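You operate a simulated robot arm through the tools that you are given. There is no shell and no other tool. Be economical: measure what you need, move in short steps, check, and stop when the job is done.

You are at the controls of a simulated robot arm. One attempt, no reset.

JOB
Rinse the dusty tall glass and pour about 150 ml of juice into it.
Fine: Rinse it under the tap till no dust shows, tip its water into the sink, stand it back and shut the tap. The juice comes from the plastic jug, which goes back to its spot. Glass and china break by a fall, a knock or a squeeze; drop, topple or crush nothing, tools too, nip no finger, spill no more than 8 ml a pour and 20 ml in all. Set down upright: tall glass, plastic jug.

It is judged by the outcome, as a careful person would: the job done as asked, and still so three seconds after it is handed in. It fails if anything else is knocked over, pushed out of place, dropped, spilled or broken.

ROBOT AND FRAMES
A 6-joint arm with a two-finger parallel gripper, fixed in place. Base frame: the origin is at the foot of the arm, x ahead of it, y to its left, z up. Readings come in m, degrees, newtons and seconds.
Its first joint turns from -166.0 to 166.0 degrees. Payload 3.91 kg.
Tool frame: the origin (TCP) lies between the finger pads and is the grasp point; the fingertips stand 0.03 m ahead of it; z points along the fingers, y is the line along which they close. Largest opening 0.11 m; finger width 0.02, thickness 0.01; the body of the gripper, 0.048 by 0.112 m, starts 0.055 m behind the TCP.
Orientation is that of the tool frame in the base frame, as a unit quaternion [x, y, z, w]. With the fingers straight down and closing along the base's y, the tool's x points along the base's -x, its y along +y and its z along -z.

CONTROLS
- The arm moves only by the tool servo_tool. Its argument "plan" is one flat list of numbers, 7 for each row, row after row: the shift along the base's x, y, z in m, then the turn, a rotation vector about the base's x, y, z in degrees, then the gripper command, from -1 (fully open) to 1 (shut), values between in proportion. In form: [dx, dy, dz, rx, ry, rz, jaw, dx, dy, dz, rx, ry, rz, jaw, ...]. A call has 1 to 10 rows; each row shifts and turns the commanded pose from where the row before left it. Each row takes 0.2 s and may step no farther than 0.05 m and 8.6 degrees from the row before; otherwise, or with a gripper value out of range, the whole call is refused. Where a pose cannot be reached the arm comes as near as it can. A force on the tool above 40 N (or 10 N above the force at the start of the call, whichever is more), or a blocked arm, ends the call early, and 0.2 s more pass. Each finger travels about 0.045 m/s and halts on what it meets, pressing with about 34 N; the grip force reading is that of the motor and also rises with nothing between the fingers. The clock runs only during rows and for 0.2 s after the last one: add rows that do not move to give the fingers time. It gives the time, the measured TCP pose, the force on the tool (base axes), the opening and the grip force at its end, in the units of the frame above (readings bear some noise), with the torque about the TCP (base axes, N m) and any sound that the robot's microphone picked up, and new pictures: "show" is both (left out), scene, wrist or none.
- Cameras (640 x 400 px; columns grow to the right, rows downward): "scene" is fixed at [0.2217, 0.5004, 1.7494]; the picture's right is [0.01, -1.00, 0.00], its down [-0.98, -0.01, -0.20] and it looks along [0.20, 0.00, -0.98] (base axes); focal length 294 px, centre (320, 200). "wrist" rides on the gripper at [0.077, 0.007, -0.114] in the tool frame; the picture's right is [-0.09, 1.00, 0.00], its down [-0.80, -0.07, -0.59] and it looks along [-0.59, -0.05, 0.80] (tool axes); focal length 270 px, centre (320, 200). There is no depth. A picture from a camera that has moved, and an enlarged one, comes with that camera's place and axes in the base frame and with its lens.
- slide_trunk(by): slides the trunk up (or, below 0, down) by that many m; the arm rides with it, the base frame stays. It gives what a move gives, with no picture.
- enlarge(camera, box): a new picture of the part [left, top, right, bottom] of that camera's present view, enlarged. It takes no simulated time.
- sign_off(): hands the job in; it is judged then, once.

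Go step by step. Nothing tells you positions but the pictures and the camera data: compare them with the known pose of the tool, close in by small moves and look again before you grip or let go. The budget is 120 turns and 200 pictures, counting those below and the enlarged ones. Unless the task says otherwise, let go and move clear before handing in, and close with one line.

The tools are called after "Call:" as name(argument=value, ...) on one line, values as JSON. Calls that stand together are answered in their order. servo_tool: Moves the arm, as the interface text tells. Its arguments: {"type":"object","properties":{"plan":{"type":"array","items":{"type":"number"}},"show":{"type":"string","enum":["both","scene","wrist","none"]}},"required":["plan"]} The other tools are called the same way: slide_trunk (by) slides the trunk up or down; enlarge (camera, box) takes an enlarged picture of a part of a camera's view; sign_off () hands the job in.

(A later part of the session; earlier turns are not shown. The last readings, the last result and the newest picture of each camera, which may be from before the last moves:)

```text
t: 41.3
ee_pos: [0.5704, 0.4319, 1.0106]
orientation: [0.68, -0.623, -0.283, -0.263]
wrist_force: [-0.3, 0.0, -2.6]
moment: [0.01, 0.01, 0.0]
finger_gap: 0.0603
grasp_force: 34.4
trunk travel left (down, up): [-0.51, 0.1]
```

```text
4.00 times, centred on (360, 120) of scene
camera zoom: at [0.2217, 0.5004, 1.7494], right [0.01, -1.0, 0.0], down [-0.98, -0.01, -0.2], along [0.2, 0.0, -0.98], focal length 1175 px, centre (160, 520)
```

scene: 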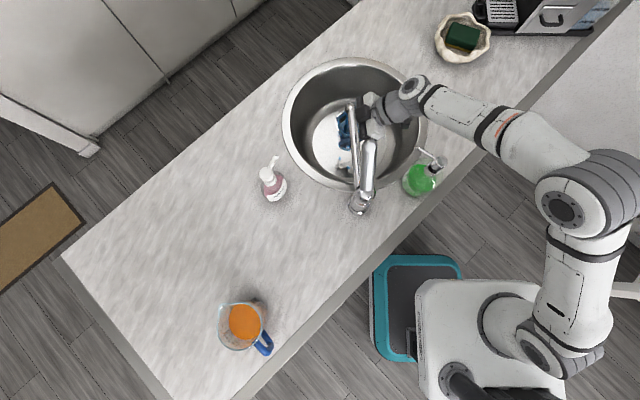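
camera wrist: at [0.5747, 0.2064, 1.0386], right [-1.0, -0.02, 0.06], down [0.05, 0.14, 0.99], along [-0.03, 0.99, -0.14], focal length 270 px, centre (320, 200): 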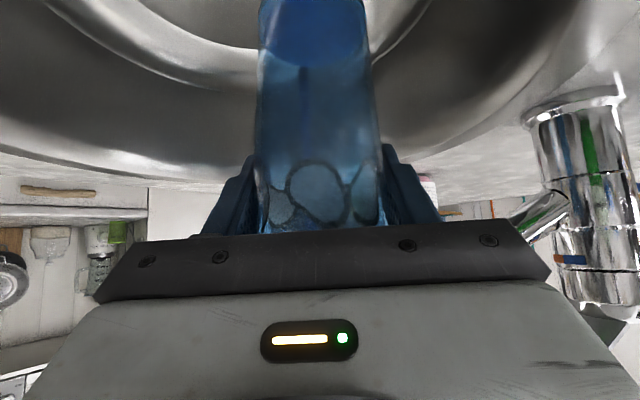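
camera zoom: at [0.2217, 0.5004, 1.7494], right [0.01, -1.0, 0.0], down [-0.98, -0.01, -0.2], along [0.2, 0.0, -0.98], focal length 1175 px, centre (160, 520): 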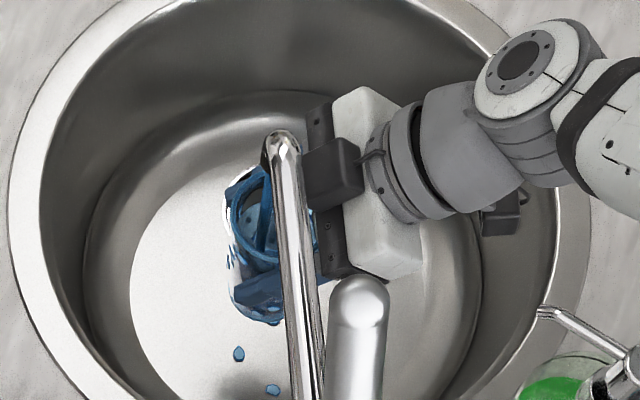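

The stream now enters the glass. Holding for a couple of seconds.

Call:
servo_tool(plan=[0, 0.002, 0, 0, 0, 0, -0.04, 0, 0, 0, 0, 0, 0, -0.04, 0, 0, 0, 0, 0, 0, -0.04, 0, 0, 0, 0, 0, 0, -0.04, 0, 0, 0, 0, 0, 0, -0.04, 0, 0, 0, 0, 0, 0, -0.04, 0, 0, 0, 0, 0, 0, -0.04, 0, 0, 0, 0, 0, 0, -0.04, 0, 0, 0, 0, 0, 0, -0.04], show="wrist")

Call:
enlarge(camera="scene", box=[320, 90, 400, 150])

```text
t: 43.3
ee_pos: [0.5697, 0.4339, 1.0111]
orientation: [0.681, -0.622, -0.283, -0.263]
wrist_force: [0.2, 0.1, -2.4]
moment: [0.04, 0.0, 0.0]
finger_gap: 0.0605
grasp_force: 33.0
trunk travel left (down, up): [-0.51, 0.1]
camera wrist: at [0.5748, 0.2977, 1.0368], right [-1.0, -0.02, 0.06], down [0.05, 0.14, 0.99], along [-0.03, 0.99, -0.14], focal length 270 px, centre (320, 200)
```

wrist: 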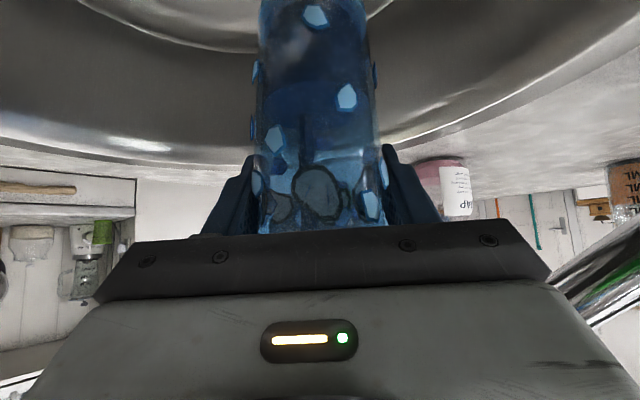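

```text
6.67 times, centred on (360, 120) of scene
camera zoom: at [0.2217, 0.5004, 1.7494], right [0.01, -1.0, 0.0], down [-0.98, -0.01, -0.2], along [0.2, 0.0, -0.98], focal length 1959 px, centre (53, 733)
```

zoom: 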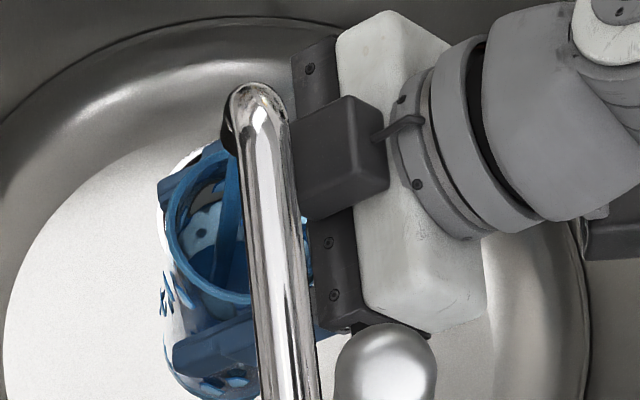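

Call:
servo_tool(plan=[0, 0, 0, 0, 0, 0, -0.04, 0, 0, 0, 0, 0, 0, -0.04, 0, 0, 0, 0, 0, 0, -0.04, 0, 0, 0, 0, 0, 0, -0.04, 0, 0, 0, 0, 0, 0, -0.04, 0, 0, 0, 0, 0, 0, -0.04, 0, 0, 0, 0, 0, 0, -0.04, 0, 0, 0, 0, 0, 0, -0.04, 0, 0, 0, 0, 0, 0, -0.04, 0, 0, 0, 0, 0, 0, -0.04], show="wrist")

Call:
enlarge(camera="wrist", box=[220, 0, 420, 240])

```text
t: 45.5
ee_pos: [0.57, 0.4333, 1.0128]
orientation: [0.68, -0.623, -0.283, -0.264]
wrist_force: [-0.1, -0.5, -3.2]
moment: [-0.01, -0.01, -0.01]
finger_gap: 0.0606
grasp_force: 33.8
trunk travel left (down, up): [-0.51, 0.1]
camera wrist: at [0.5748, 0.2978, 1.0367], right [-1.0, -0.02, 0.06], down [0.05, 0.14, 0.99], along [-0.03, 0.99, -0.14], focal length 270 px, centre (320, 200)
```

wrist: 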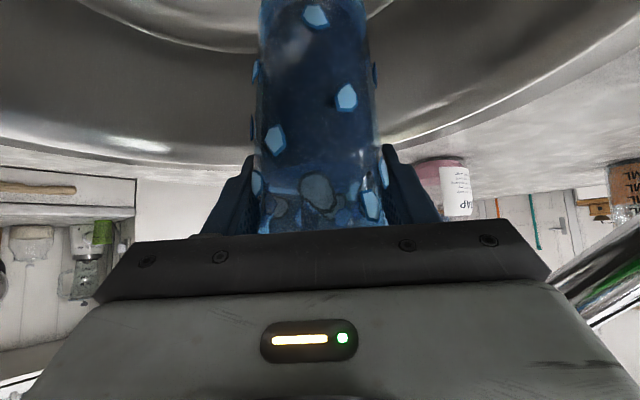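

```text
1.67 times, centred on (320, 120) of wrist
camera zoom: at [0.5748, 0.2978, 1.0367], right [-1.0, -0.02, 0.06], down [0.05, 0.14, 0.99], along [-0.03, 0.99, -0.14], focal length 450 px, centre (320, 333)
```

zoom: 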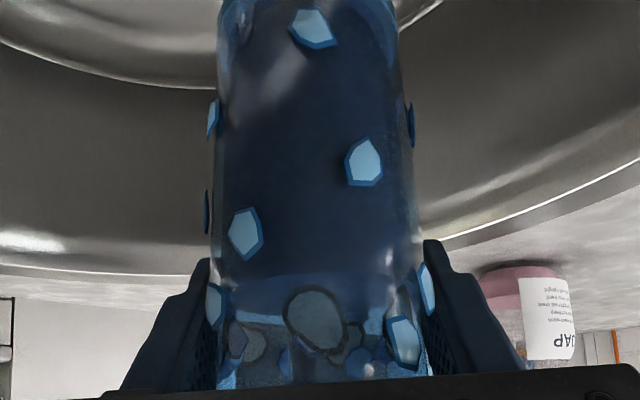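

Water is filling the glass. Holding a little longer to rinse it all the way up.

Call:
servo_tool(plan=[0, 0, 0, 0, 0, 0, -0.04, 0, 0, 0, 0, 0, 0, -0.04, 0, 0, 0, 0, 0, 0, -0.04, 0, 0, 0, 0, 0, 0, -0.04, 0, 0, 0, 0, 0, 0, -0.04, 0, 0, 0, 0, 0, 0, -0.04, 0, 0, 0, 0, 0, 0, -0.04], show="wrist")

Call:
enlarge(camera="scene", box=[320, 90, 400, 150])

```text
t: 47.1
ee_pos: [0.5706, 0.4327, 1.0112]
orientation: [0.68, -0.623, -0.283, -0.263]
wrist_force: [-0.5, 0.8, -4.4]
moment: [0.03, 0.0, 0.0]
finger_gap: 0.0604
grasp_force: 34.0
trunk travel left (down, up): [-0.51, 0.1]
camera wrist: at [0.5748, 0.2978, 1.0367], right [-1.0, -0.02, 0.06], down [0.05, 0.14, 0.99], along [-0.03, 0.99, -0.14], focal length 270 px, centre (320, 200)
```

wrist: 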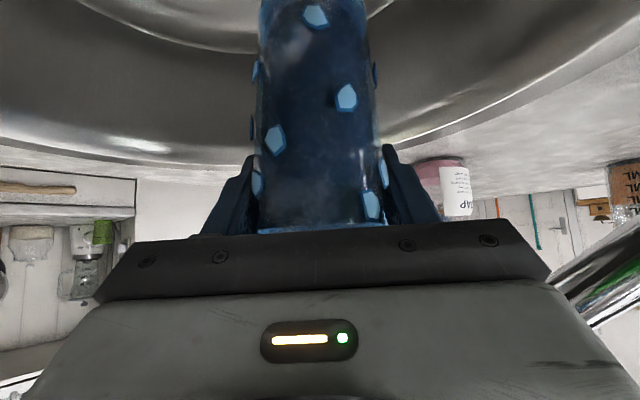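

```text
6.67 times, centred on (360, 120) of scene
camera zoom: at [0.2217, 0.5004, 1.7494], right [0.01, -1.0, 0.0], down [-0.98, -0.01, -0.2], along [0.2, 0.0, -0.98], focal length 1959 px, centre (53, 733)
```

zoom: 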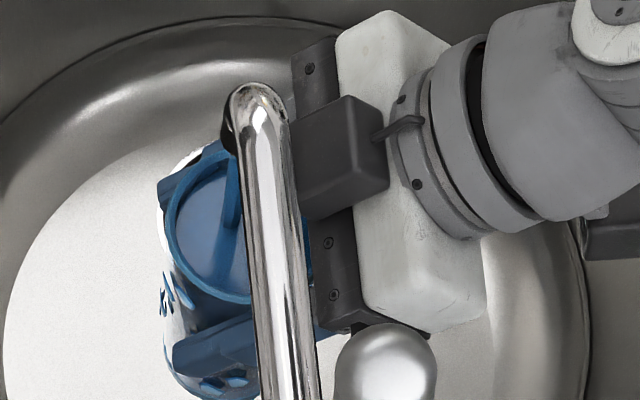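

The glass is brim full and rinsed. Moving it out from under the stream to the right side of the sink before tipping.

Call:
servo_tool(plan=[0, -0.015, 0, 0, 0, 0, -0.04, 0, -0.02, 0, 0, 0, 0, -0.04, 0, -0.02, 0, 0, 0, 0, -0.04, 0.005, -0.02, 0, 0, 0, 0, -0.04, 0.01, -0.02, 0, 0, 0, 4, -0.04, 0.01, -0.008, 0.02, 0, 0, 4, -0.04, 0.015, 0, 0.03, 0, 0, 4, -0.04, 0.01, 0, 0.03, 0, 0, 4, -0.04, 0, 0, 0.02, 0, 0, 0, -0.04])

```text
t: 49.1
ee_pos: [0.6208, 0.3297, 1.1127]
orientation: [0.76, -0.521, -0.317, -0.222]
wrist_force: [1.0, -0.1, -3.8]
moment: [0.05, 0.03, 0.01]
finger_gap: 0.0605
grasp_force: 33.9
trunk travel left (down, up): [-0.51, 0.1]
camera wrist: at [0.6628, 0.2008, 1.1371], right [-0.95, -0.3, 0.06], down [0.01, 0.15, 0.99], along [-0.3, 0.94, -0.14], focal length 270 px, centre (320, 200)
```

scene: 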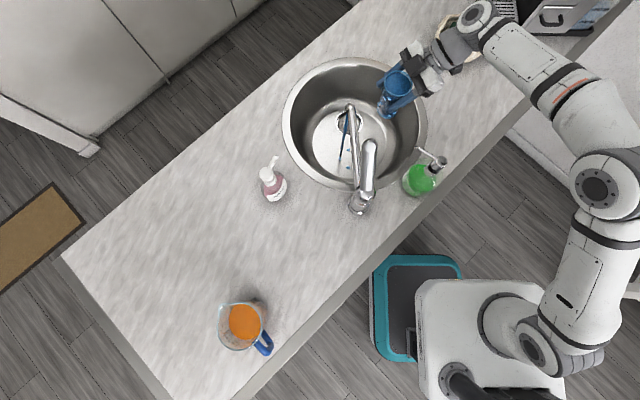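
wrist: 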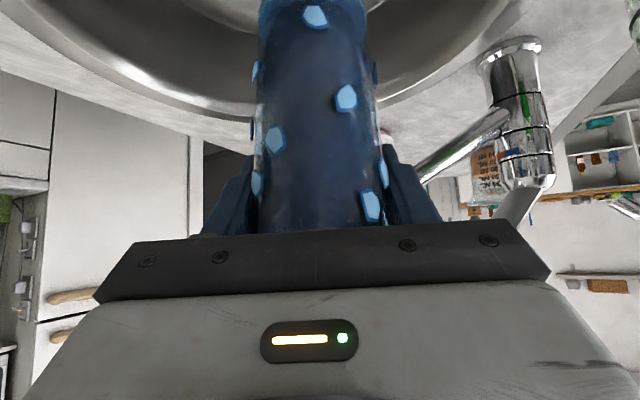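

Tipping the glass toward the sink middle (roll about the approach axis), gradually.

Call:
servo_tool(plan=[0.015, 0.015, 0, 0, 0, 0, -0.04, 0.015, 0.015, 0, 0, 0, 0, -0.04, 0, 0, 0, 1.2, -3.8, 0, -0.04, 0, 0, 0, 1.2, -3.8, 0, -0.04, 0, 0, 0, 1.2, -3.8, 0, -0.04, 0, 0, 0, 1.2, -3.8, 0, -0.04, 0, 0, 0, 1.2, -3.8, 0, -0.04, 0, 0, 0, 1.2, -3.8, 0, -0.04, 0, 0, 0, 1.2, -3.8, 0, -0.04, 0, 0, 0, 1.2, -3.8, 0, -0.04])

```text
t: 51.3
ee_pos: [0.6503, 0.3602, 1.1135]
orientation: [0.796, -0.417, -0.149, -0.413]
wrist_force: [-0.8, 0.0, -4.4]
moment: [-0.01, 0.09, 0.03]
finger_gap: 0.0605
grasp_force: 34.1
trunk travel left (down, up): [-0.51, 0.1]
camera wrist: at [0.6793, 0.2279, 1.1355], right [-0.84, -0.26, -0.48], down [-0.5, -0.01, 0.87], along [-0.23, 0.97, -0.12], focal length 270 px, centre (320, 200)
```

scene: 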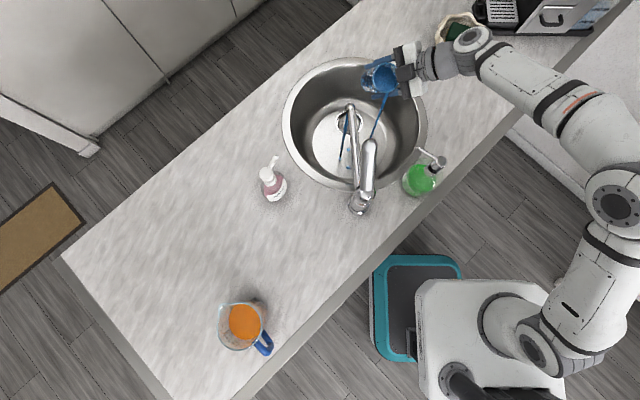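
wrist: 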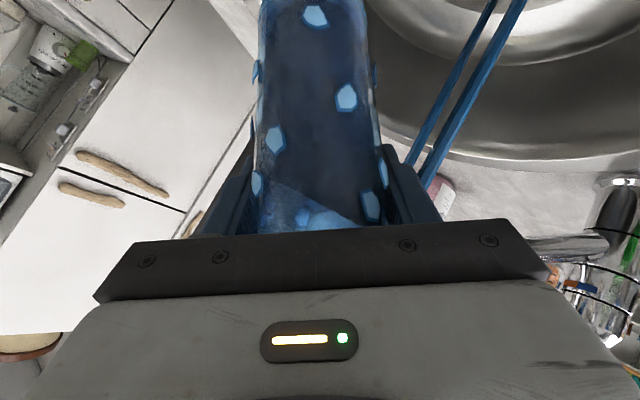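

The stream lands inside the sink. Continuing the tilt.

Call:
servo_tool(plan=[0, 0, 0, 1.4, -4.4, 0, -0.04, 0, 0, 0, 1.4, -4.4, 0, -0.04, 0, 0, 0, 1.4, -4.4, 0, -0.04, 0, 0, 0, 1.4, -4.4, 0, -0.04, 0, 0, 0, 1.4, -4.4, 0, -0.04, 0, 0, 0, 1.4, -4.4, 0, -0.04, 0, 0, 0, 1.4, -4.4, 0, -0.04, 0, 0, 0, 1.4, -4.4, 0, -0.04, 0, 0, 0, 1.4, -4.4, 0, -0.04, 0, 0, 0, 1.4, -4.4, 0, -0.04])

```text
t: 53.5
ee_pos: [0.7621, 0.4182, 1.2567]
orientation: [0.757, -0.243, 0.076, -0.601]
wrist_force: [-0.4, 0.2, -2.9]
moment: [0.03, 0.17, -0.02]
finger_gap: 0.0605
grasp_force: 34.1
out of reach, approached as far as the arm can: row 4, 5, 6, 7, 8, 9, 10
trunk travel left (down, up): [-0.51, 0.1]
camera wrist: at [0.7814, 0.2821, 1.2659], right [-0.35, -0.12, -0.93], down [-0.92, -0.14, 0.37], along [-0.17, 0.98, -0.06], focal length 270 px, centre (320, 200)
```

scene: 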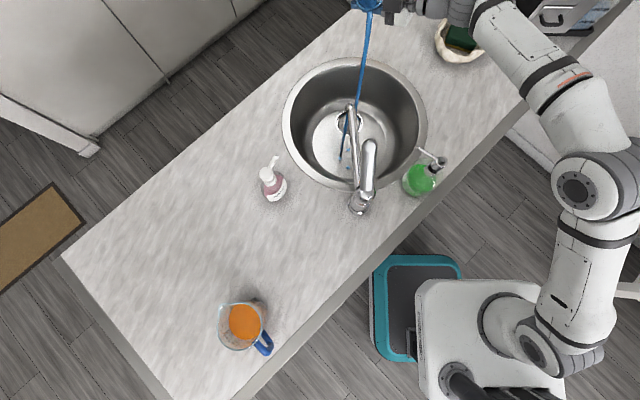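
wrist: 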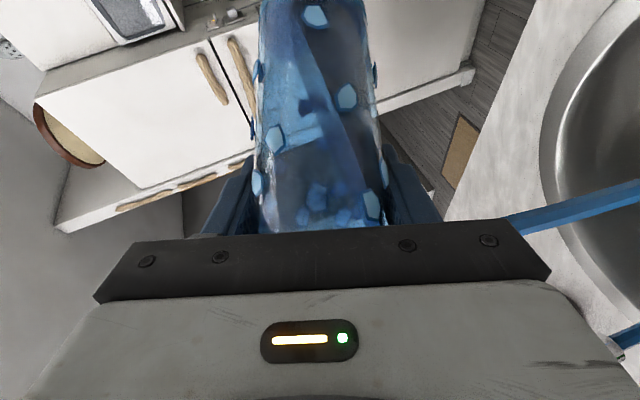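

The arm ran into an awkward wrist configuration and drifted outward; the water still falls into the sink. I'll bring it back while yawing the tool toward the arm's radial direction, which frees the wrist.

Call:
servo_tool(plan=[-0.02, -0.003, 0, 0, 0, -4, -0.04, -0.02, -0.003, 0, 0, 0, -4, -0.04, -0.02, -0.003, -0.01, 0, 0, -4, -0.04, -0.02, -0.003, -0.01, 0, 0, -4, -0.04])

```text
t: 54.5
ee_pos: [0.7233, 0.4302, 1.2956]
orientation: [0.716, -0.345, 0.163, -0.585]
wrist_force: [0.1, -0.6, -2.5]
moment: [-0.01, 0.1, 0.02]
finger_gap: 0.0606
grasp_force: 34.2
out of reach, approached as far as the arm can: row 1, 2, 3, 4
trunk travel left (down, up): [-0.51, 0.1]
camera wrist: at [0.7035, 0.2937, 1.3053], right [-0.37, -0.02, -0.93], down [-0.92, 0.12, 0.36], along [0.11, 0.99, -0.06], focal length 270 px, centre (320, 200)
```

scene: 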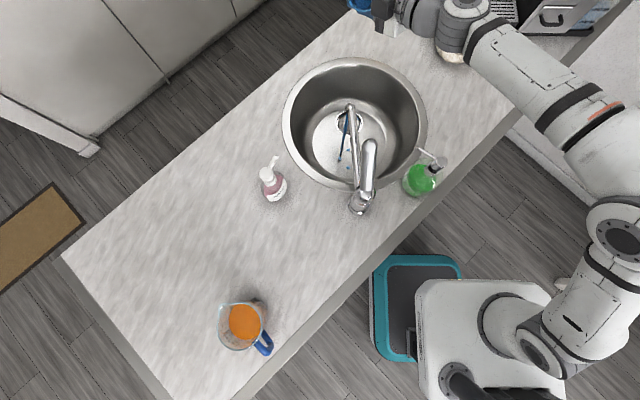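
wrist: 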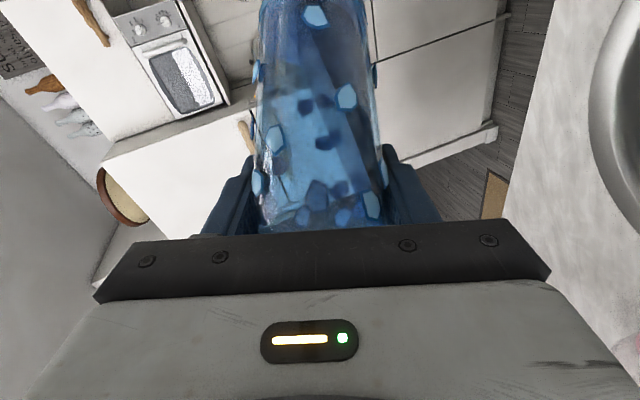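

The wrist pitch joint appears to be limited with the trunk this high. Lowering the trunk a little gives it room.

Call:
slide_trunk(by=-0.1)

Call:
servo_tool(plan=[-0.015, -0.008, 0.005, 0, 0, 0, -0.04, -0.015, -0.008, 0.005, 0, 0, 0, -0.04])

```text
t: 55.8
ee_pos: [0.7236, 0.4301, 1.1949]
orientation: [0.716, -0.345, 0.161, -0.585]
wrist_force: [-1.1, 0.4, -2.5]
moment: [-0.01, 0.12, 0.0]
finger_gap: 0.0605
grasp_force: 33.9
trunk travel left (down, up): [-0.41, 0.2]
```

```text
t: 56.4
ee_pos: [0.6948, 0.4163, 1.2095]
orientation: [0.718, -0.346, 0.159, -0.582]
wrist_force: [0.3, 0.3, -2.7]
moment: [0.02, 0.13, -0.01]
finger_gap: 0.0604
grasp_force: 34.1
out of reach, approached as far as the arm can: row 2
trunk travel left (down, up): [-0.41, 0.2]
camera wrist: at [0.6754, 0.2803, 1.2212], right [-0.37, -0.02, -0.93], down [-0.92, 0.12, 0.37], along [0.1, 0.99, -0.07], focal length 270 px, centre (320, 200)
```

scene: 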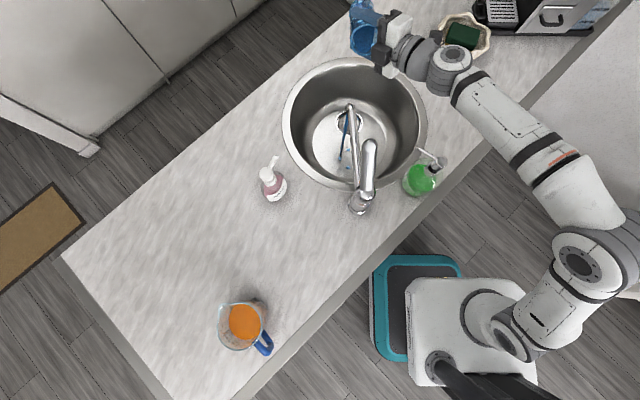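
wrist: 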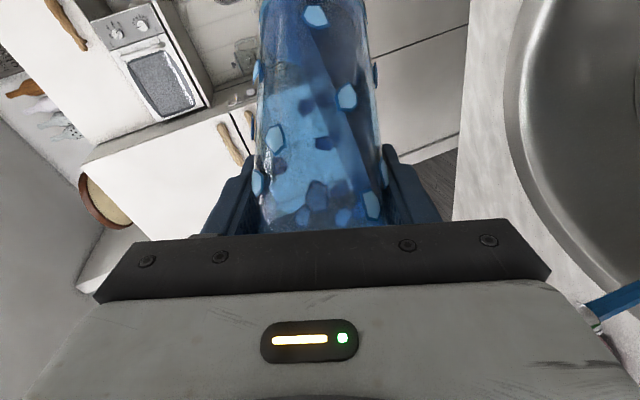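

Lowering helped. Another trunk step down, then raise the tool and finish the tilt over the sink.

Call:
slide_trunk(by=-0.1)

Call:
servo_tool(plan=[0, 0, 0.04, 0, 0, 0, -0.04, 0, 0, 0.04, 0, -4, 0, -0.04, 0, 0, 0, 0, -5, 0, -0.04, 0, 0, 0, 0, -5, 0, -0.04, 0, 0, 0, 0, -5, 0, -0.04, 0, 0, 0, 0, -5, 0, -0.04])

```text
t: 57.7
ee_pos: [0.6946, 0.4157, 1.1107]
orientation: [0.718, -0.347, 0.159, -0.582]
wrist_force: [-0.1, -0.6, -2.9]
moment: [0.04, 0.08, -0.01]
finger_gap: 0.0603
grasp_force: 34.1
trunk travel left (down, up): [-0.31, 0.3]
```

```text
t: 59.1
ee_pos: [0.7351, 0.4493, 1.266]
orientation: [0.673, -0.219, 0.304, -0.638]
wrist_force: [0.1, 0.2, -2.6]
moment: [0.04, 0.1, -0.04]
finger_gap: 0.0604
grasp_force: 33.7
out of reach, approached as far as the arm can: row 4, 5, 6
trunk travel left (down, up): [-0.31, 0.3]
camera wrist: at [0.7123, 0.3141, 1.2701], right [0.03, -0.03, -1.0], down [-0.99, 0.12, -0.03], along [0.12, 0.99, -0.03], focal length 270 px, centre (320, 200)
```

scene: 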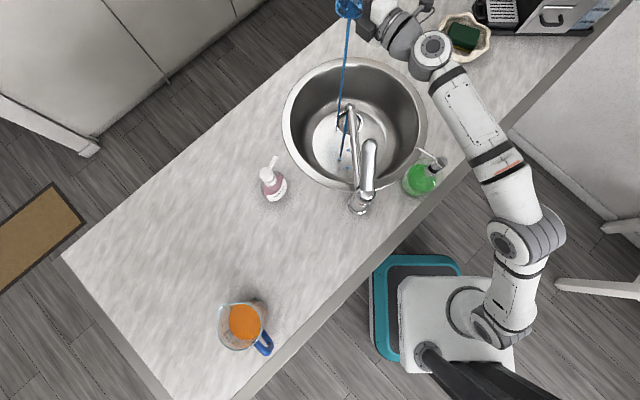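
wrist: 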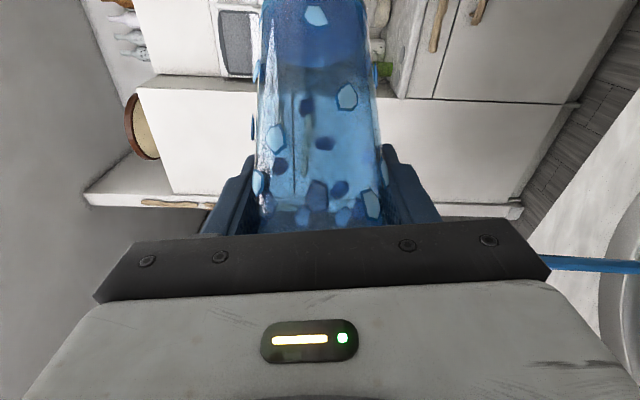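

Tilt is about 95° and draining into the sink. Holding briefly to let it run out.

Call:
servo_tool(plan=[-0.01, -0.005, 0, 0, 0, 0, -0.04, 0, 0, 0, 0, 0, 0, -0.04, 0, 0, 0, 0, 0, 0, -0.04, 0, 0, 0, 0, 0, 0, -0.04, 0, 0, 0, 0, 0, 0, -0.04, 0, 0, 0, 0, 0, 0, -0.04])

Call:
enlarge(camera="wrist", box=[220, 0, 420, 240])

```text
t: 60.5
ee_pos: [0.7291, 0.4496, 1.275]
orientation: [0.671, -0.219, 0.304, -0.639]
wrist_force: [-0.2, -0.1, -1.2]
moment: [0.0, 0.08, 0.0]
finger_gap: 0.0607
grasp_force: 33.9
out of reach, approached as far as the arm can: row 1
trunk travel left (down, up): [-0.31, 0.3]
camera wrist: at [0.7064, 0.3121, 1.2773], right [0.03, -0.03, -1.0], down [-0.99, 0.12, -0.04], along [0.12, 0.99, -0.02], focal length 270 px, centre (320, 200)
```

scene: 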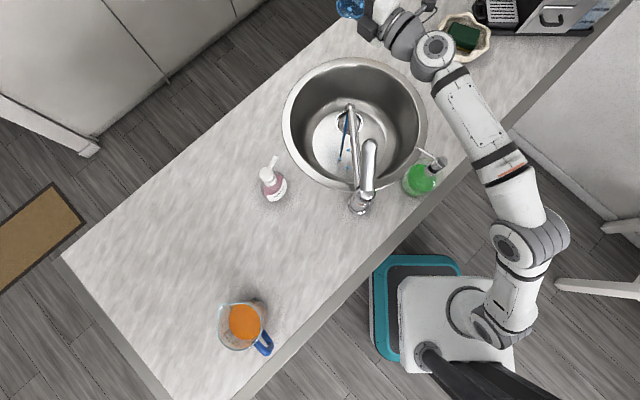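
wrist: 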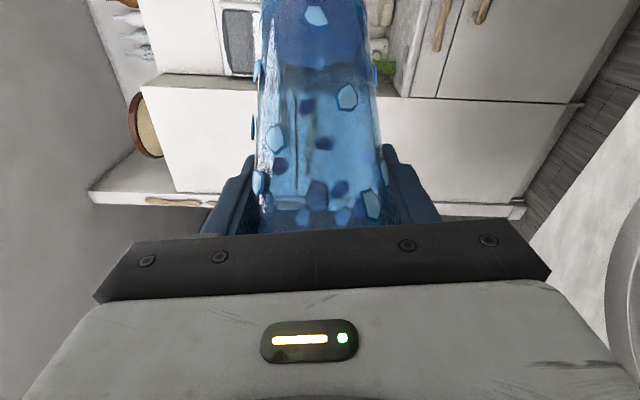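

```text
1.67 times, centred on (320, 120) of wrist
camera zoom: at [0.7064, 0.3121, 1.2773], right [0.03, -0.03, -1.0], down [-0.99, 0.12, -0.04], along [0.12, 0.99, -0.02], focal length 450 px, centre (320, 333)
```

zoom: 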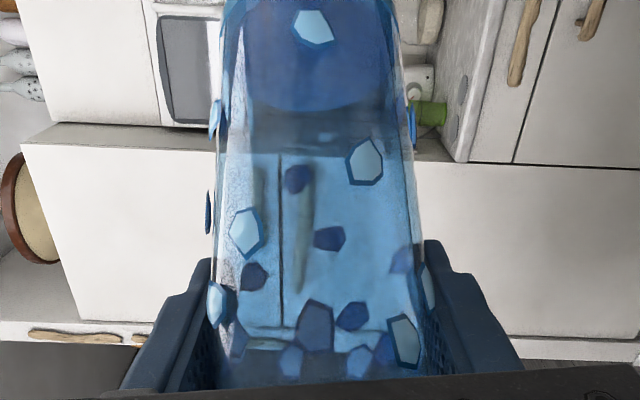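

The glass is empty. Turning it upright again while yawing toward radial and coming back over the sink.

Call:
servo_tool(plan=[-0.01, -0.01, 0, 0, 7.5, -3.5, -0.04, -0.01, -0.01, 0, 0, 7.5, -3.5, -0.04, -0.01, -0.01, 0, 0, 7.5, -3.5, -0.04, -0.015, -0.01, 0, 0, 7.5, -3.5, -0.04, -0.015, -0.01, 0, 0, 7.5, -3.5, -0.04, -0.015, -0.01, 0, 0, 7.5, -3.5, -0.04])

```text
t: 61.9
ee_pos: [0.6532, 0.3881, 1.2751]
orientation: [0.685, -0.561, 0.136, -0.444]
wrist_force: [-0.1, 0.9, -2.8]
moment: [0.05, 0.04, 0.0]
finger_gap: 0.0603
grasp_force: 34.4
trunk travel left (down, up): [-0.31, 0.3]
camera wrist: at [0.5965, 0.2675, 1.3102], right [-0.68, 0.1, -0.73], down [-0.63, 0.44, 0.64], along [0.39, 0.89, -0.23], focal length 270 px, centre (320, 200)
```

scene: 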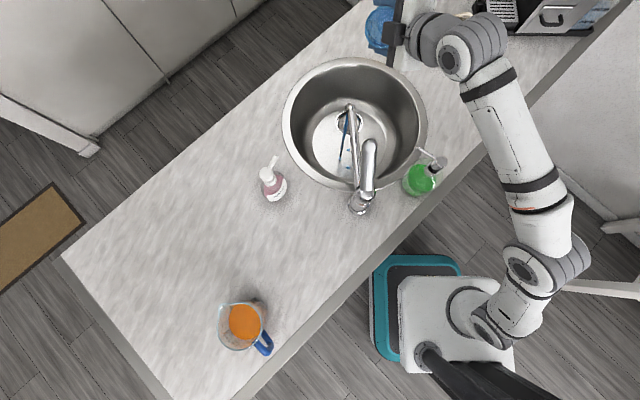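
wrist: 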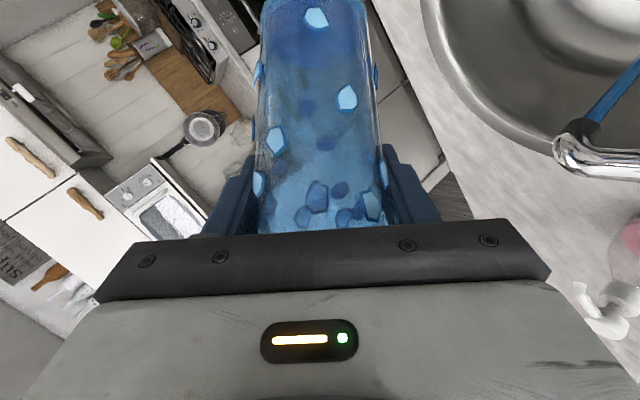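

Uprighting the remaining 52° about the computed axis.

Call:
servo_tool(plan=[-0.01, -0.01, 0, 2.88, 6.79, 0, -0.04, -0.01, -0.01, 0, 2.88, 6.79, 0, -0.04, -0.01, -0.01, 0, 2.88, 6.79, 0, -0.04, -0.01, -0.01, 0, 2.88, 6.79, 0, -0.04, -0.01, -0.01, 0, 2.88, 6.79, 0, -0.04, -0.01, -0.01, 0, 2.88, 6.79, 0, -0.04, -0.01, -0.01, 0, 2.88, 6.79, 0, -0.04, 0, 0, 0, 0, 0, 0, -0.04])

Call:
enlarge(camera="wrist", box=[220, 0, 420, 240])

Call:
enlarge(camera="scene", box=[340, 20, 460, 120])

```text
t: 63.7
ee_pos: [0.5834, 0.3155, 1.2738]
orientation: [-0.595, 0.707, 0.247, 0.292]
wrist_force: [0.3, 0.0, -2.8]
moment: [0.01, 0.0, 0.01]
finger_gap: 0.0603
grasp_force: 33.8
trunk travel left (down, up): [-0.31, 0.3]
camera wrist: at [0.554, 0.1836, 1.3], right [-0.97, 0.23, 0.06], down [0.1, 0.13, 0.99], along [0.22, 0.96, -0.15], focal length 270 px, centre (320, 200)
```

scene: 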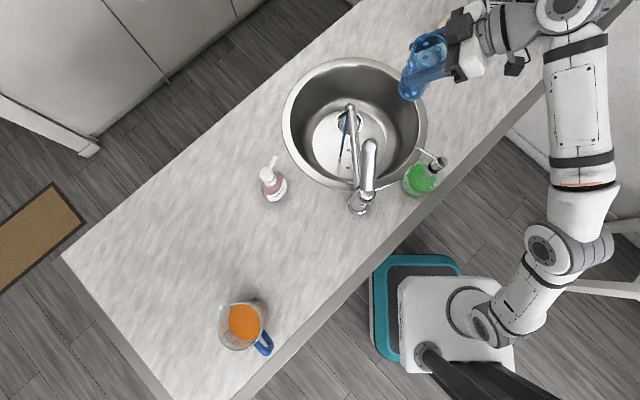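
wrist: 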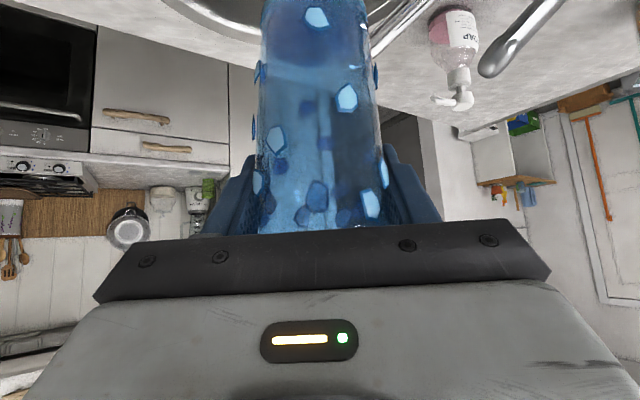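

```text
1.67 times, centred on (320, 120) of wrist
camera zoom: at [0.554, 0.1836, 1.3], right [-0.97, 0.23, 0.06], down [0.1, 0.13, 0.99], along [0.22, 0.96, -0.15], focal length 450 px, centre (320, 333)
```

zoom: 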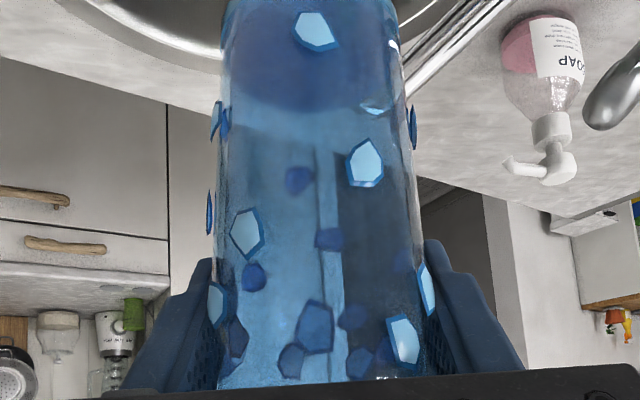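

```text
4.00 times, centred on (400, 70) of scene
camera zoom: at [0.2217, 0.5004, 1.7494], right [0.01, -1.0, 0.0], down [-0.98, -0.01, -0.2], along [0.2, 0.0, -0.98], focal length 1175 px, centre (0, 720)
```

zoom: 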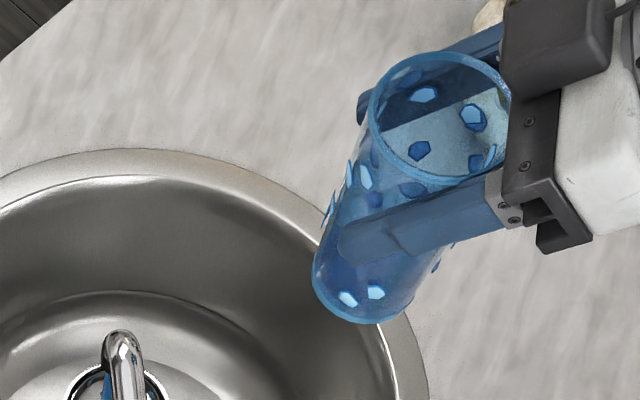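

The glass is clean, upright and empty. Carrying it back the same high route to its spot.

Call:
servo_tool(plan=[-0.02, 0, 0.03, 0, 0, 0, -0.04, -0.04, -0.002, 0.03, 0, 0, 0, -0.04, -0.04, -0.003, 0, 0, 0, 0, -0.04, -0.04, -0.003, 0, 0, 0, 0, -0.04, -0.04, -0.003, 0, 0, 0, 0, -0.04, -0.04, -0.003, 0, 0, 0, 0, -0.04], show="none")

Call:
servo_tool(plan=[-0.027, 0.035, 0, 0, 0, -1, -0.04, -0.027, 0.035, 0, 0, 0, -1, -0.04, -0.027, 0.035, 0, 0, 0, -1, -0.04, -0.027, 0.035, 0, 0, 0, -1, -0.04, -0.027, 0.035, -0.02, 0, 0, -1, -0.04, -0.027, 0.035, -0.03, 0, 0, -1, -0.04])

```text
t: 65.1
ee_pos: [0.3627, 0.305, 1.3323]
orientation: [-0.596, 0.706, 0.247, 0.292]
wrist_force: [0.5, 0.3, -2.2]
moment: [0.04, 0.0, 0.0]
finger_gap: 0.0604
grasp_force: 34.0
trunk travel left (down, up): [-0.31, 0.3]
```

```text
refused: row 6 steps farther than a row can; nothing moved
```

Call:
servo_tool(plan=[-0.027, 0.035, 0, 0, 0, -1, -0.04, -0.027, 0.035, 0, 0, 0, -1, -0.04, -0.027, 0.035, 0, 0, 0, -1, -0.04, -0.027, 0.035, 0, 0, 0, -1, -0.04, -0.027, 0.035, -0.02, 0, 0, -1, -0.04, -0.027, 0.035, -0.02, 0, 0, -1, -0.04, -0.002, 0.002, -0.045, 0, 0, 0, -0.04, 0, 0, -0.045, 0, 0, 0, -0.04, 0, 0, -0.045, 0, 0, 0, -0.04, 0, 0, 0, 0, 0, 0, -0.04])

```text
t: 67.3
ee_pos: [0.1988, 0.5158, 1.1588]
orientation: [-0.559, 0.735, 0.233, 0.305]
wrist_force: [0.2, -0.4, -2.4]
moment: [0.0, -0.01, 0.01]
finger_gap: 0.0602
grasp_force: 34.0
trunk travel left (down, up): [-0.31, 0.3]
camera wrist: at [0.156, 0.3868, 1.185], right [-0.94, 0.33, 0.06], down [0.11, 0.12, 0.99], along [0.32, 0.94, -0.15], focal length 270 px, centre (320, 200)
```

scene: 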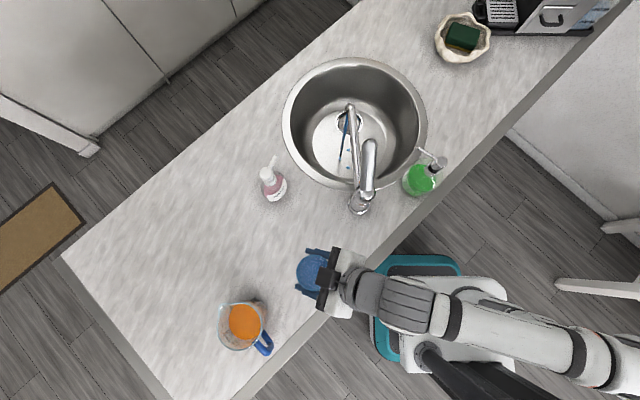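
wrist: 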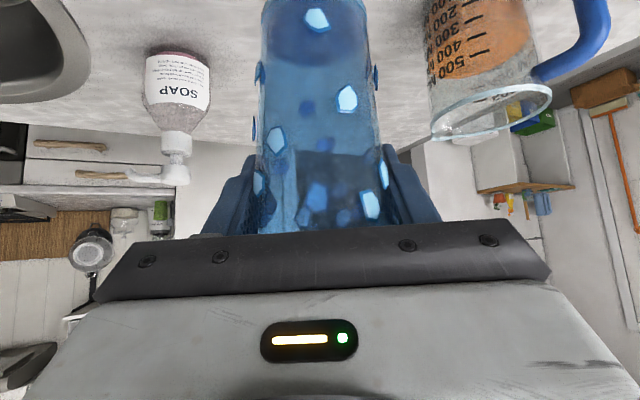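

Upright and aligned over its spot. Lowering gently.

Call:
servo_tool(plan=[0, 0.001, -0.04, 0, 0, 0, -0.04, 0, 0, -0.04, 0, 0, 0, -0.04, 0, 0, -0.02, 0, 0, 0, -0.04, 0, 0, -0.01, 0, 0, 0, -0.04, 0, 0, -0.004, 0, 0, 0, -0.04, 0, 0, -0.002, 0, 0, 0, -0.04, 0, 0, 0, 0, 0, 0, -0.04], show="wrist")

```text
t: 68.9
ee_pos: [0.1998, 0.5159, 1.0441]
orientation: [-0.559, 0.736, 0.232, 0.304]
wrist_force: [-0.4, 0.6, -2.0]
moment: [0.02, 0.0, -0.01]
finger_gap: 0.0604
grasp_force: 33.2
trunk travel left (down, up): [-0.31, 0.3]
camera wrist: at [0.1569, 0.3882, 1.07], right [-0.94, 0.33, 0.06], down [0.11, 0.12, 0.99], along [0.32, 0.94, -0.15], focal length 270 px, centre (320, 200)
```

wrist: 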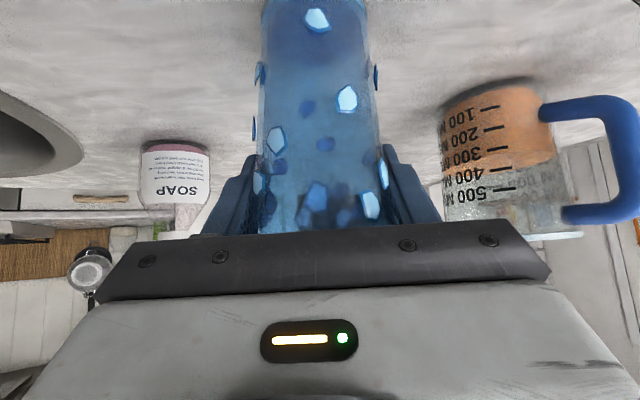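

Call:
servo_tool(plan=[0, 0, -0.0015, 0, 0, 0, -0.04, 0, 0, -0.0015, 0, 0, 0, -0.04, 0, 0, -0.001, 0, 0, 0, -0.04, 0, 0, 0, 0, 0, 0, -0.04], show="none")

```text
t: 69.9
ee_pos: [0.2005, 0.5171, 1.0407]
orientation: [-0.557, 0.736, 0.232, 0.306]
wrist_force: [-1.3, 0.1, 8.0]
moment: [-0.04, -0.18, -0.03]
finger_gap: 0.0603
grasp_force: 34.0
trunk travel left (down, up): [-0.31, 0.3]
```

Contact felt. Easing and opening, then backing straight out.

Call:
servo_tool(plan=[0, 0, 0.001, 0, 0, 0, -0.1, 0, 0, 0, 0, 0, 0, -0.3, 0, 0, 0, 0, 0, 0, -0.7, 0, 0, 0, 0, 0, 0, -1, 0, 0, 0, 0, 0, 0, -1, -0.006, -0.02, 0, 0, 0, 0, -1, -0.011, -0.04, 0, 0, 0, 0, -1, -0.011, -0.04, 0.01, 0, 0, 0, -1])

Call:
enlarge(camera="wrist", box=[220, 20, 440, 240])

Call:
enlarge(camera="scene", box=[260, 220, 380, 320])

```text
t: 71.7
ee_pos: [0.1694, 0.4159, 1.0523]
orientation: [-0.558, 0.737, 0.231, 0.305]
wrist_force: [-1.3, -0.1, -0.6]
moment: [-0.04, 0.0, 0.01]
finger_gap: 0.1099
grasp_force: 0.0
trunk travel left (down, up): [-0.31, 0.3]
camera wrist: at [0.1271, 0.2882, 1.0782], right [-0.94, 0.33, 0.06], down [0.11, 0.12, 0.99], along [0.32, 0.94, -0.15], focal length 270 px, centre (320, 200)
```

scene: 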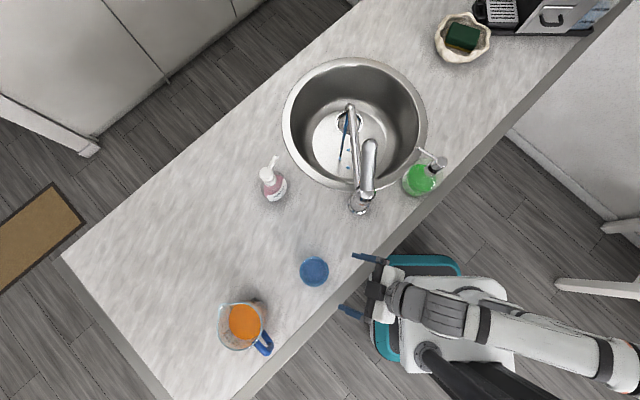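
wrist: 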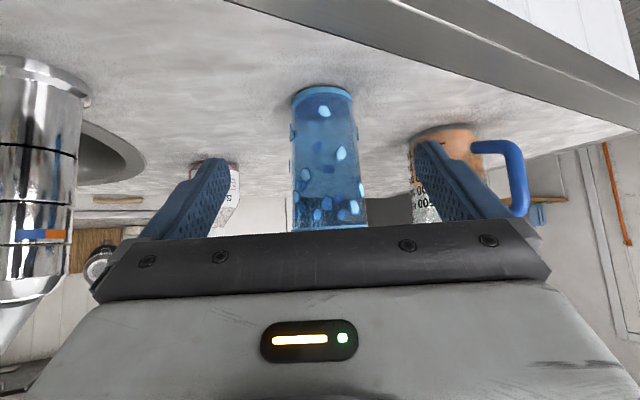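

```text
1.82 times, centred on (330, 130) of wrist
camera zoom: at [0.1271, 0.2882, 1.0782], right [-0.94, 0.33, 0.06], down [0.11, 0.12, 0.99], along [0.32, 0.94, -0.15], focal length 491 px, centre (302, 327)
```

zoom: 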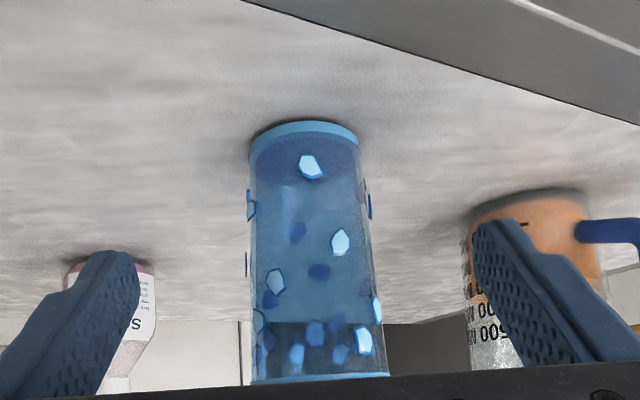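

```text
4.00 times, centred on (320, 270) of scene
camera zoom: at [0.2217, 0.5004, 1.7494], right [0.01, -1.0, 0.0], down [-0.98, -0.01, -0.2], along [0.2, 0.0, -0.98], focal length 1175 px, centre (320, -80)
```

zoom: 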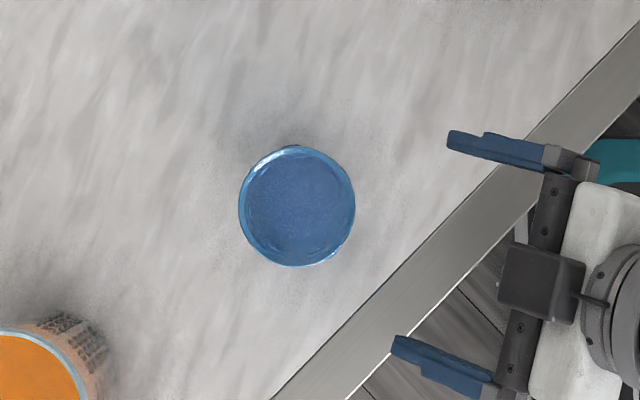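

The glass stands back in place, clean and clear of the gripper. Next I'll shut the tap: raise the trunk, level the tool down, and return to the lever.

Call:
slide_trunk(by=0.24)

Call:
servo_tool(plan=[0.01, -0.015, 0.01, -7.2, 2.0, 0, -1, 0.01, -0.015, 0.01, -7.2, 2.0, 0, -1, 0.01, -0.015, 0.01, -7.2, 2.0, 0, -1, 0.01, -0.015, 0.01, -7.2, 2.0, 0, -1, 0.01, -0.015, 0, -7.2, 2.0, 0, -1, 0.01, 0, 0, -7.2, 2.0, 0, -1], show="none")

```text
t: 74.2
ee_pos: [0.1725, 0.4177, 1.2912]
orientation: [-0.558, 0.736, 0.231, 0.305]
wrist_force: [0.0, -0.1, -0.6]
moment: [-0.01, 0.01, -0.01]
finger_gap: 0.1099
grasp_force: 0.2
trunk travel left (down, up): [-0.55, 0.06]
```

```text
t: 75.6
ee_pos: [0.2301, 0.3426, 1.331]
orientation: [-0.606, 0.796, 0.0, 0.0]
wrist_force: [0.7, 0.1, 0.9]
moment: [0.01, 0.02, 0.04]
finger_gap: 0.11
grasp_force: 0.1
trunk travel left (down, up): [-0.55, 0.06]
```

Call:
servo_tool(plan=[0.021, 0.005, 0, 0, 0, -7.46, -0.1, 0.021, 0.005, 0, 0, 0, -7.46, -0.1, 0.021, 0.005, 0, 0, 0, -7.46, -0.1, 0.021, 0.005, 0, 0, 0, -7.46, -0.1, 0.021, 0.005, 0, 0, 0, -7.46, -0.1, 0.021, 0.005, 0, 0, 0, -7.46, -0.1, 0.021, 0.005, 0, 0, 0, -7.46, -0.1, 0.021, 0.005, 0, 0, 0, -7.46, -0.1, 0.021, 0.005, 0, 0, 0, -7.46, -0.1, 0.021, 0.005, 0, 0, 0, -7.46, -0.1], show="both")

```text
t: 77.8
ee_pos: [0.4393, 0.3909, 1.3298]
orientation: [0.003, 1.0, -0.001, 0.001]
wrist_force: [0.6, -0.5, 0.0]
moment: [0.02, -0.01, -0.02]
finger_gap: 0.0602
grasp_force: 0.1
trunk travel left (down, up): [-0.55, 0.06]
camera wrist: at [0.363, 0.3995, 1.4446], right [0.09, 1.0, 0.0], down [0.8, -0.07, 0.6], along [0.59, -0.06, -0.8], focal length 270 px, centre (320, 200)
```

scene: 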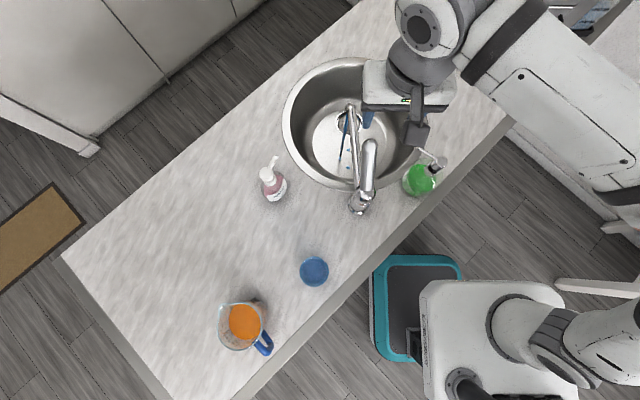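
wrist: 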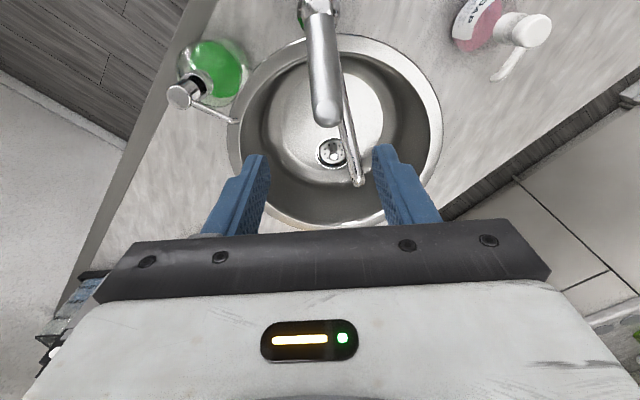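

Lever tip now at about (0.457, 0.396, 1.18). Descending onto it in the pose where I let go.

Call:
servo_tool(plan=[0.001, 0.003, -0.04, 0, -5, 0, -0.1, 0.001, 0.002, -0.04, 0, -5, 0, -0.1, 0.001, 0.001, -0.04, 0, -5, 0, -0.1, 0, 0, -0.037, 0, 0, 0, -0.1, 0, 0, 0, 0, 0, 0, -0.1])

```text
t: 79.0
ee_pos: [0.4412, 0.3979, 1.176]
orientation: [0.002, 0.991, -0.001, 0.133]
wrist_force: [-0.9, -0.1, -1.0]
moment: [-0.01, 0.01, -0.01]
finger_gap: 0.0608
grasp_force: 0.1
trunk travel left (down, up): [-0.55, 0.06]
camera wrist: at [0.3383, 0.405, 1.2656], right [0.09, 1.0, 0.02], down [0.62, -0.07, 0.78], along [0.78, -0.06, -0.62], focal length 270 px, centre (320, 200)
```

scene: 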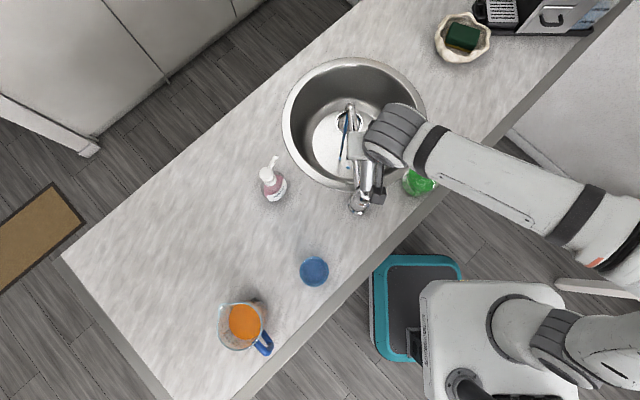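
wrist: 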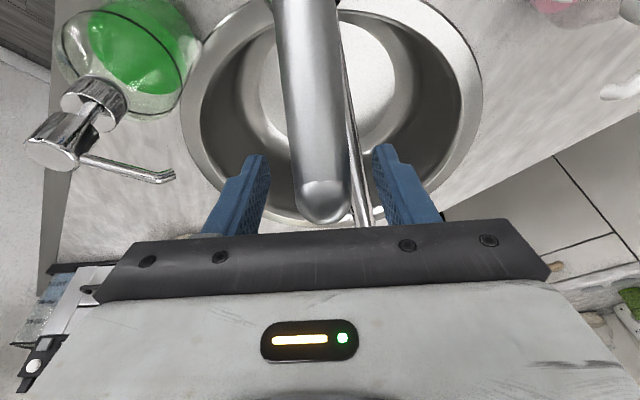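

Same relation as before. Pinching and lowering the lever along the reverse arc.

Call:
servo_tool(plan=[0, 0, 0, 0, 0, 0, 0.6, 0, 0, 0, 0, 0, 0, 0.6, 0, 0, 0, 0, 0, 0, 0.6, 0.003, 0, -0.003, 0, 3, 0, 0.6, 0.005, 0, -0.005, 0, 3.5, 0, 0.6, 0.005, 0, -0.006, 0, 3.5, 0, 0.6, 0.004, 0, -0.006, 0, 3.5, 0, 0.6])

Call:
enlarge(camera="scene", box=[300, 70, 420, 170])

```text
t: 80.6
ee_pos: [0.458, 0.3977, 1.1579]
orientation: [0.002, 1.0, 0.001, 0.014]
wrist_force: [4.1, -6.0, 14.2]
moment: [-0.69, 1.02, 0.53]
finger_gap: 0.0293
grasp_force: 45.1
trunk travel left (down, up): [-0.55, 0.06]
camera wrist: at [0.38, 0.4044, 1.2691], right [0.09, 1.0, 0.0], down [0.78, -0.07, 0.62], along [0.62, -0.05, -0.79], focal length 270 px, centre (320, 200)
```

scene: 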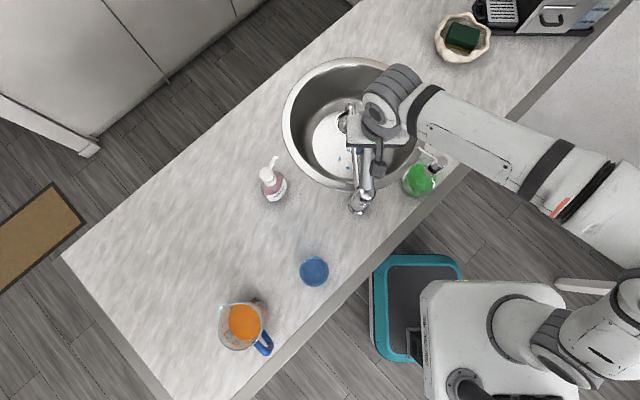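
wrist: 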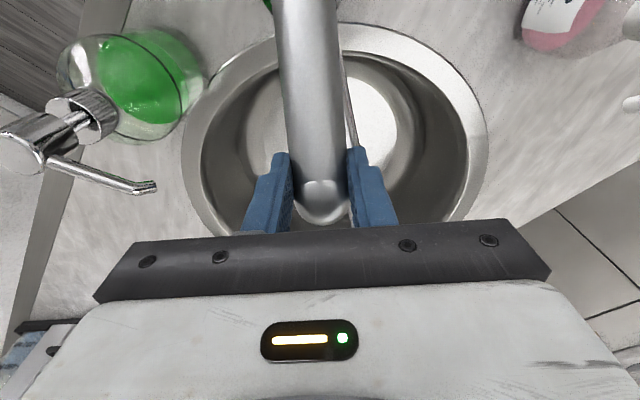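

```text
4.00 times, centred on (360, 120) of scene
camera zoom: at [0.2217, 0.5004, 1.7494], right [0.01, -1.0, 0.0], down [-0.98, -0.01, -0.2], along [0.2, 0.0, -0.98], focal length 1175 px, centre (160, 520)
```

zoom: 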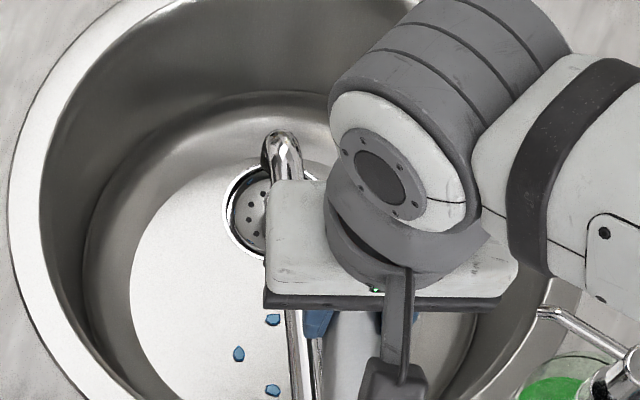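

The stream has stopped. Pressing slightly more to be sure it's fully shut.

Call:
servo_tool(plan=[0.003, 0, -0.004, 0, 1, 0, 0.6, 0.002, 0, -0.004, 0, 0.5, 0, 0.6], show="none")

```text
t: 81.2
ee_pos: [0.4622, 0.3978, 1.1511]
orientation: [0.002, 1.0, 0.002, 0.003]
wrist_force: [-4.3, -6.3, 29.9]
moment: [-0.42, 0.54, 0.54]
finger_gap: 0.0296
grasp_force: 44.9
trunk travel left (down, up): [-0.55, 0.06]
```

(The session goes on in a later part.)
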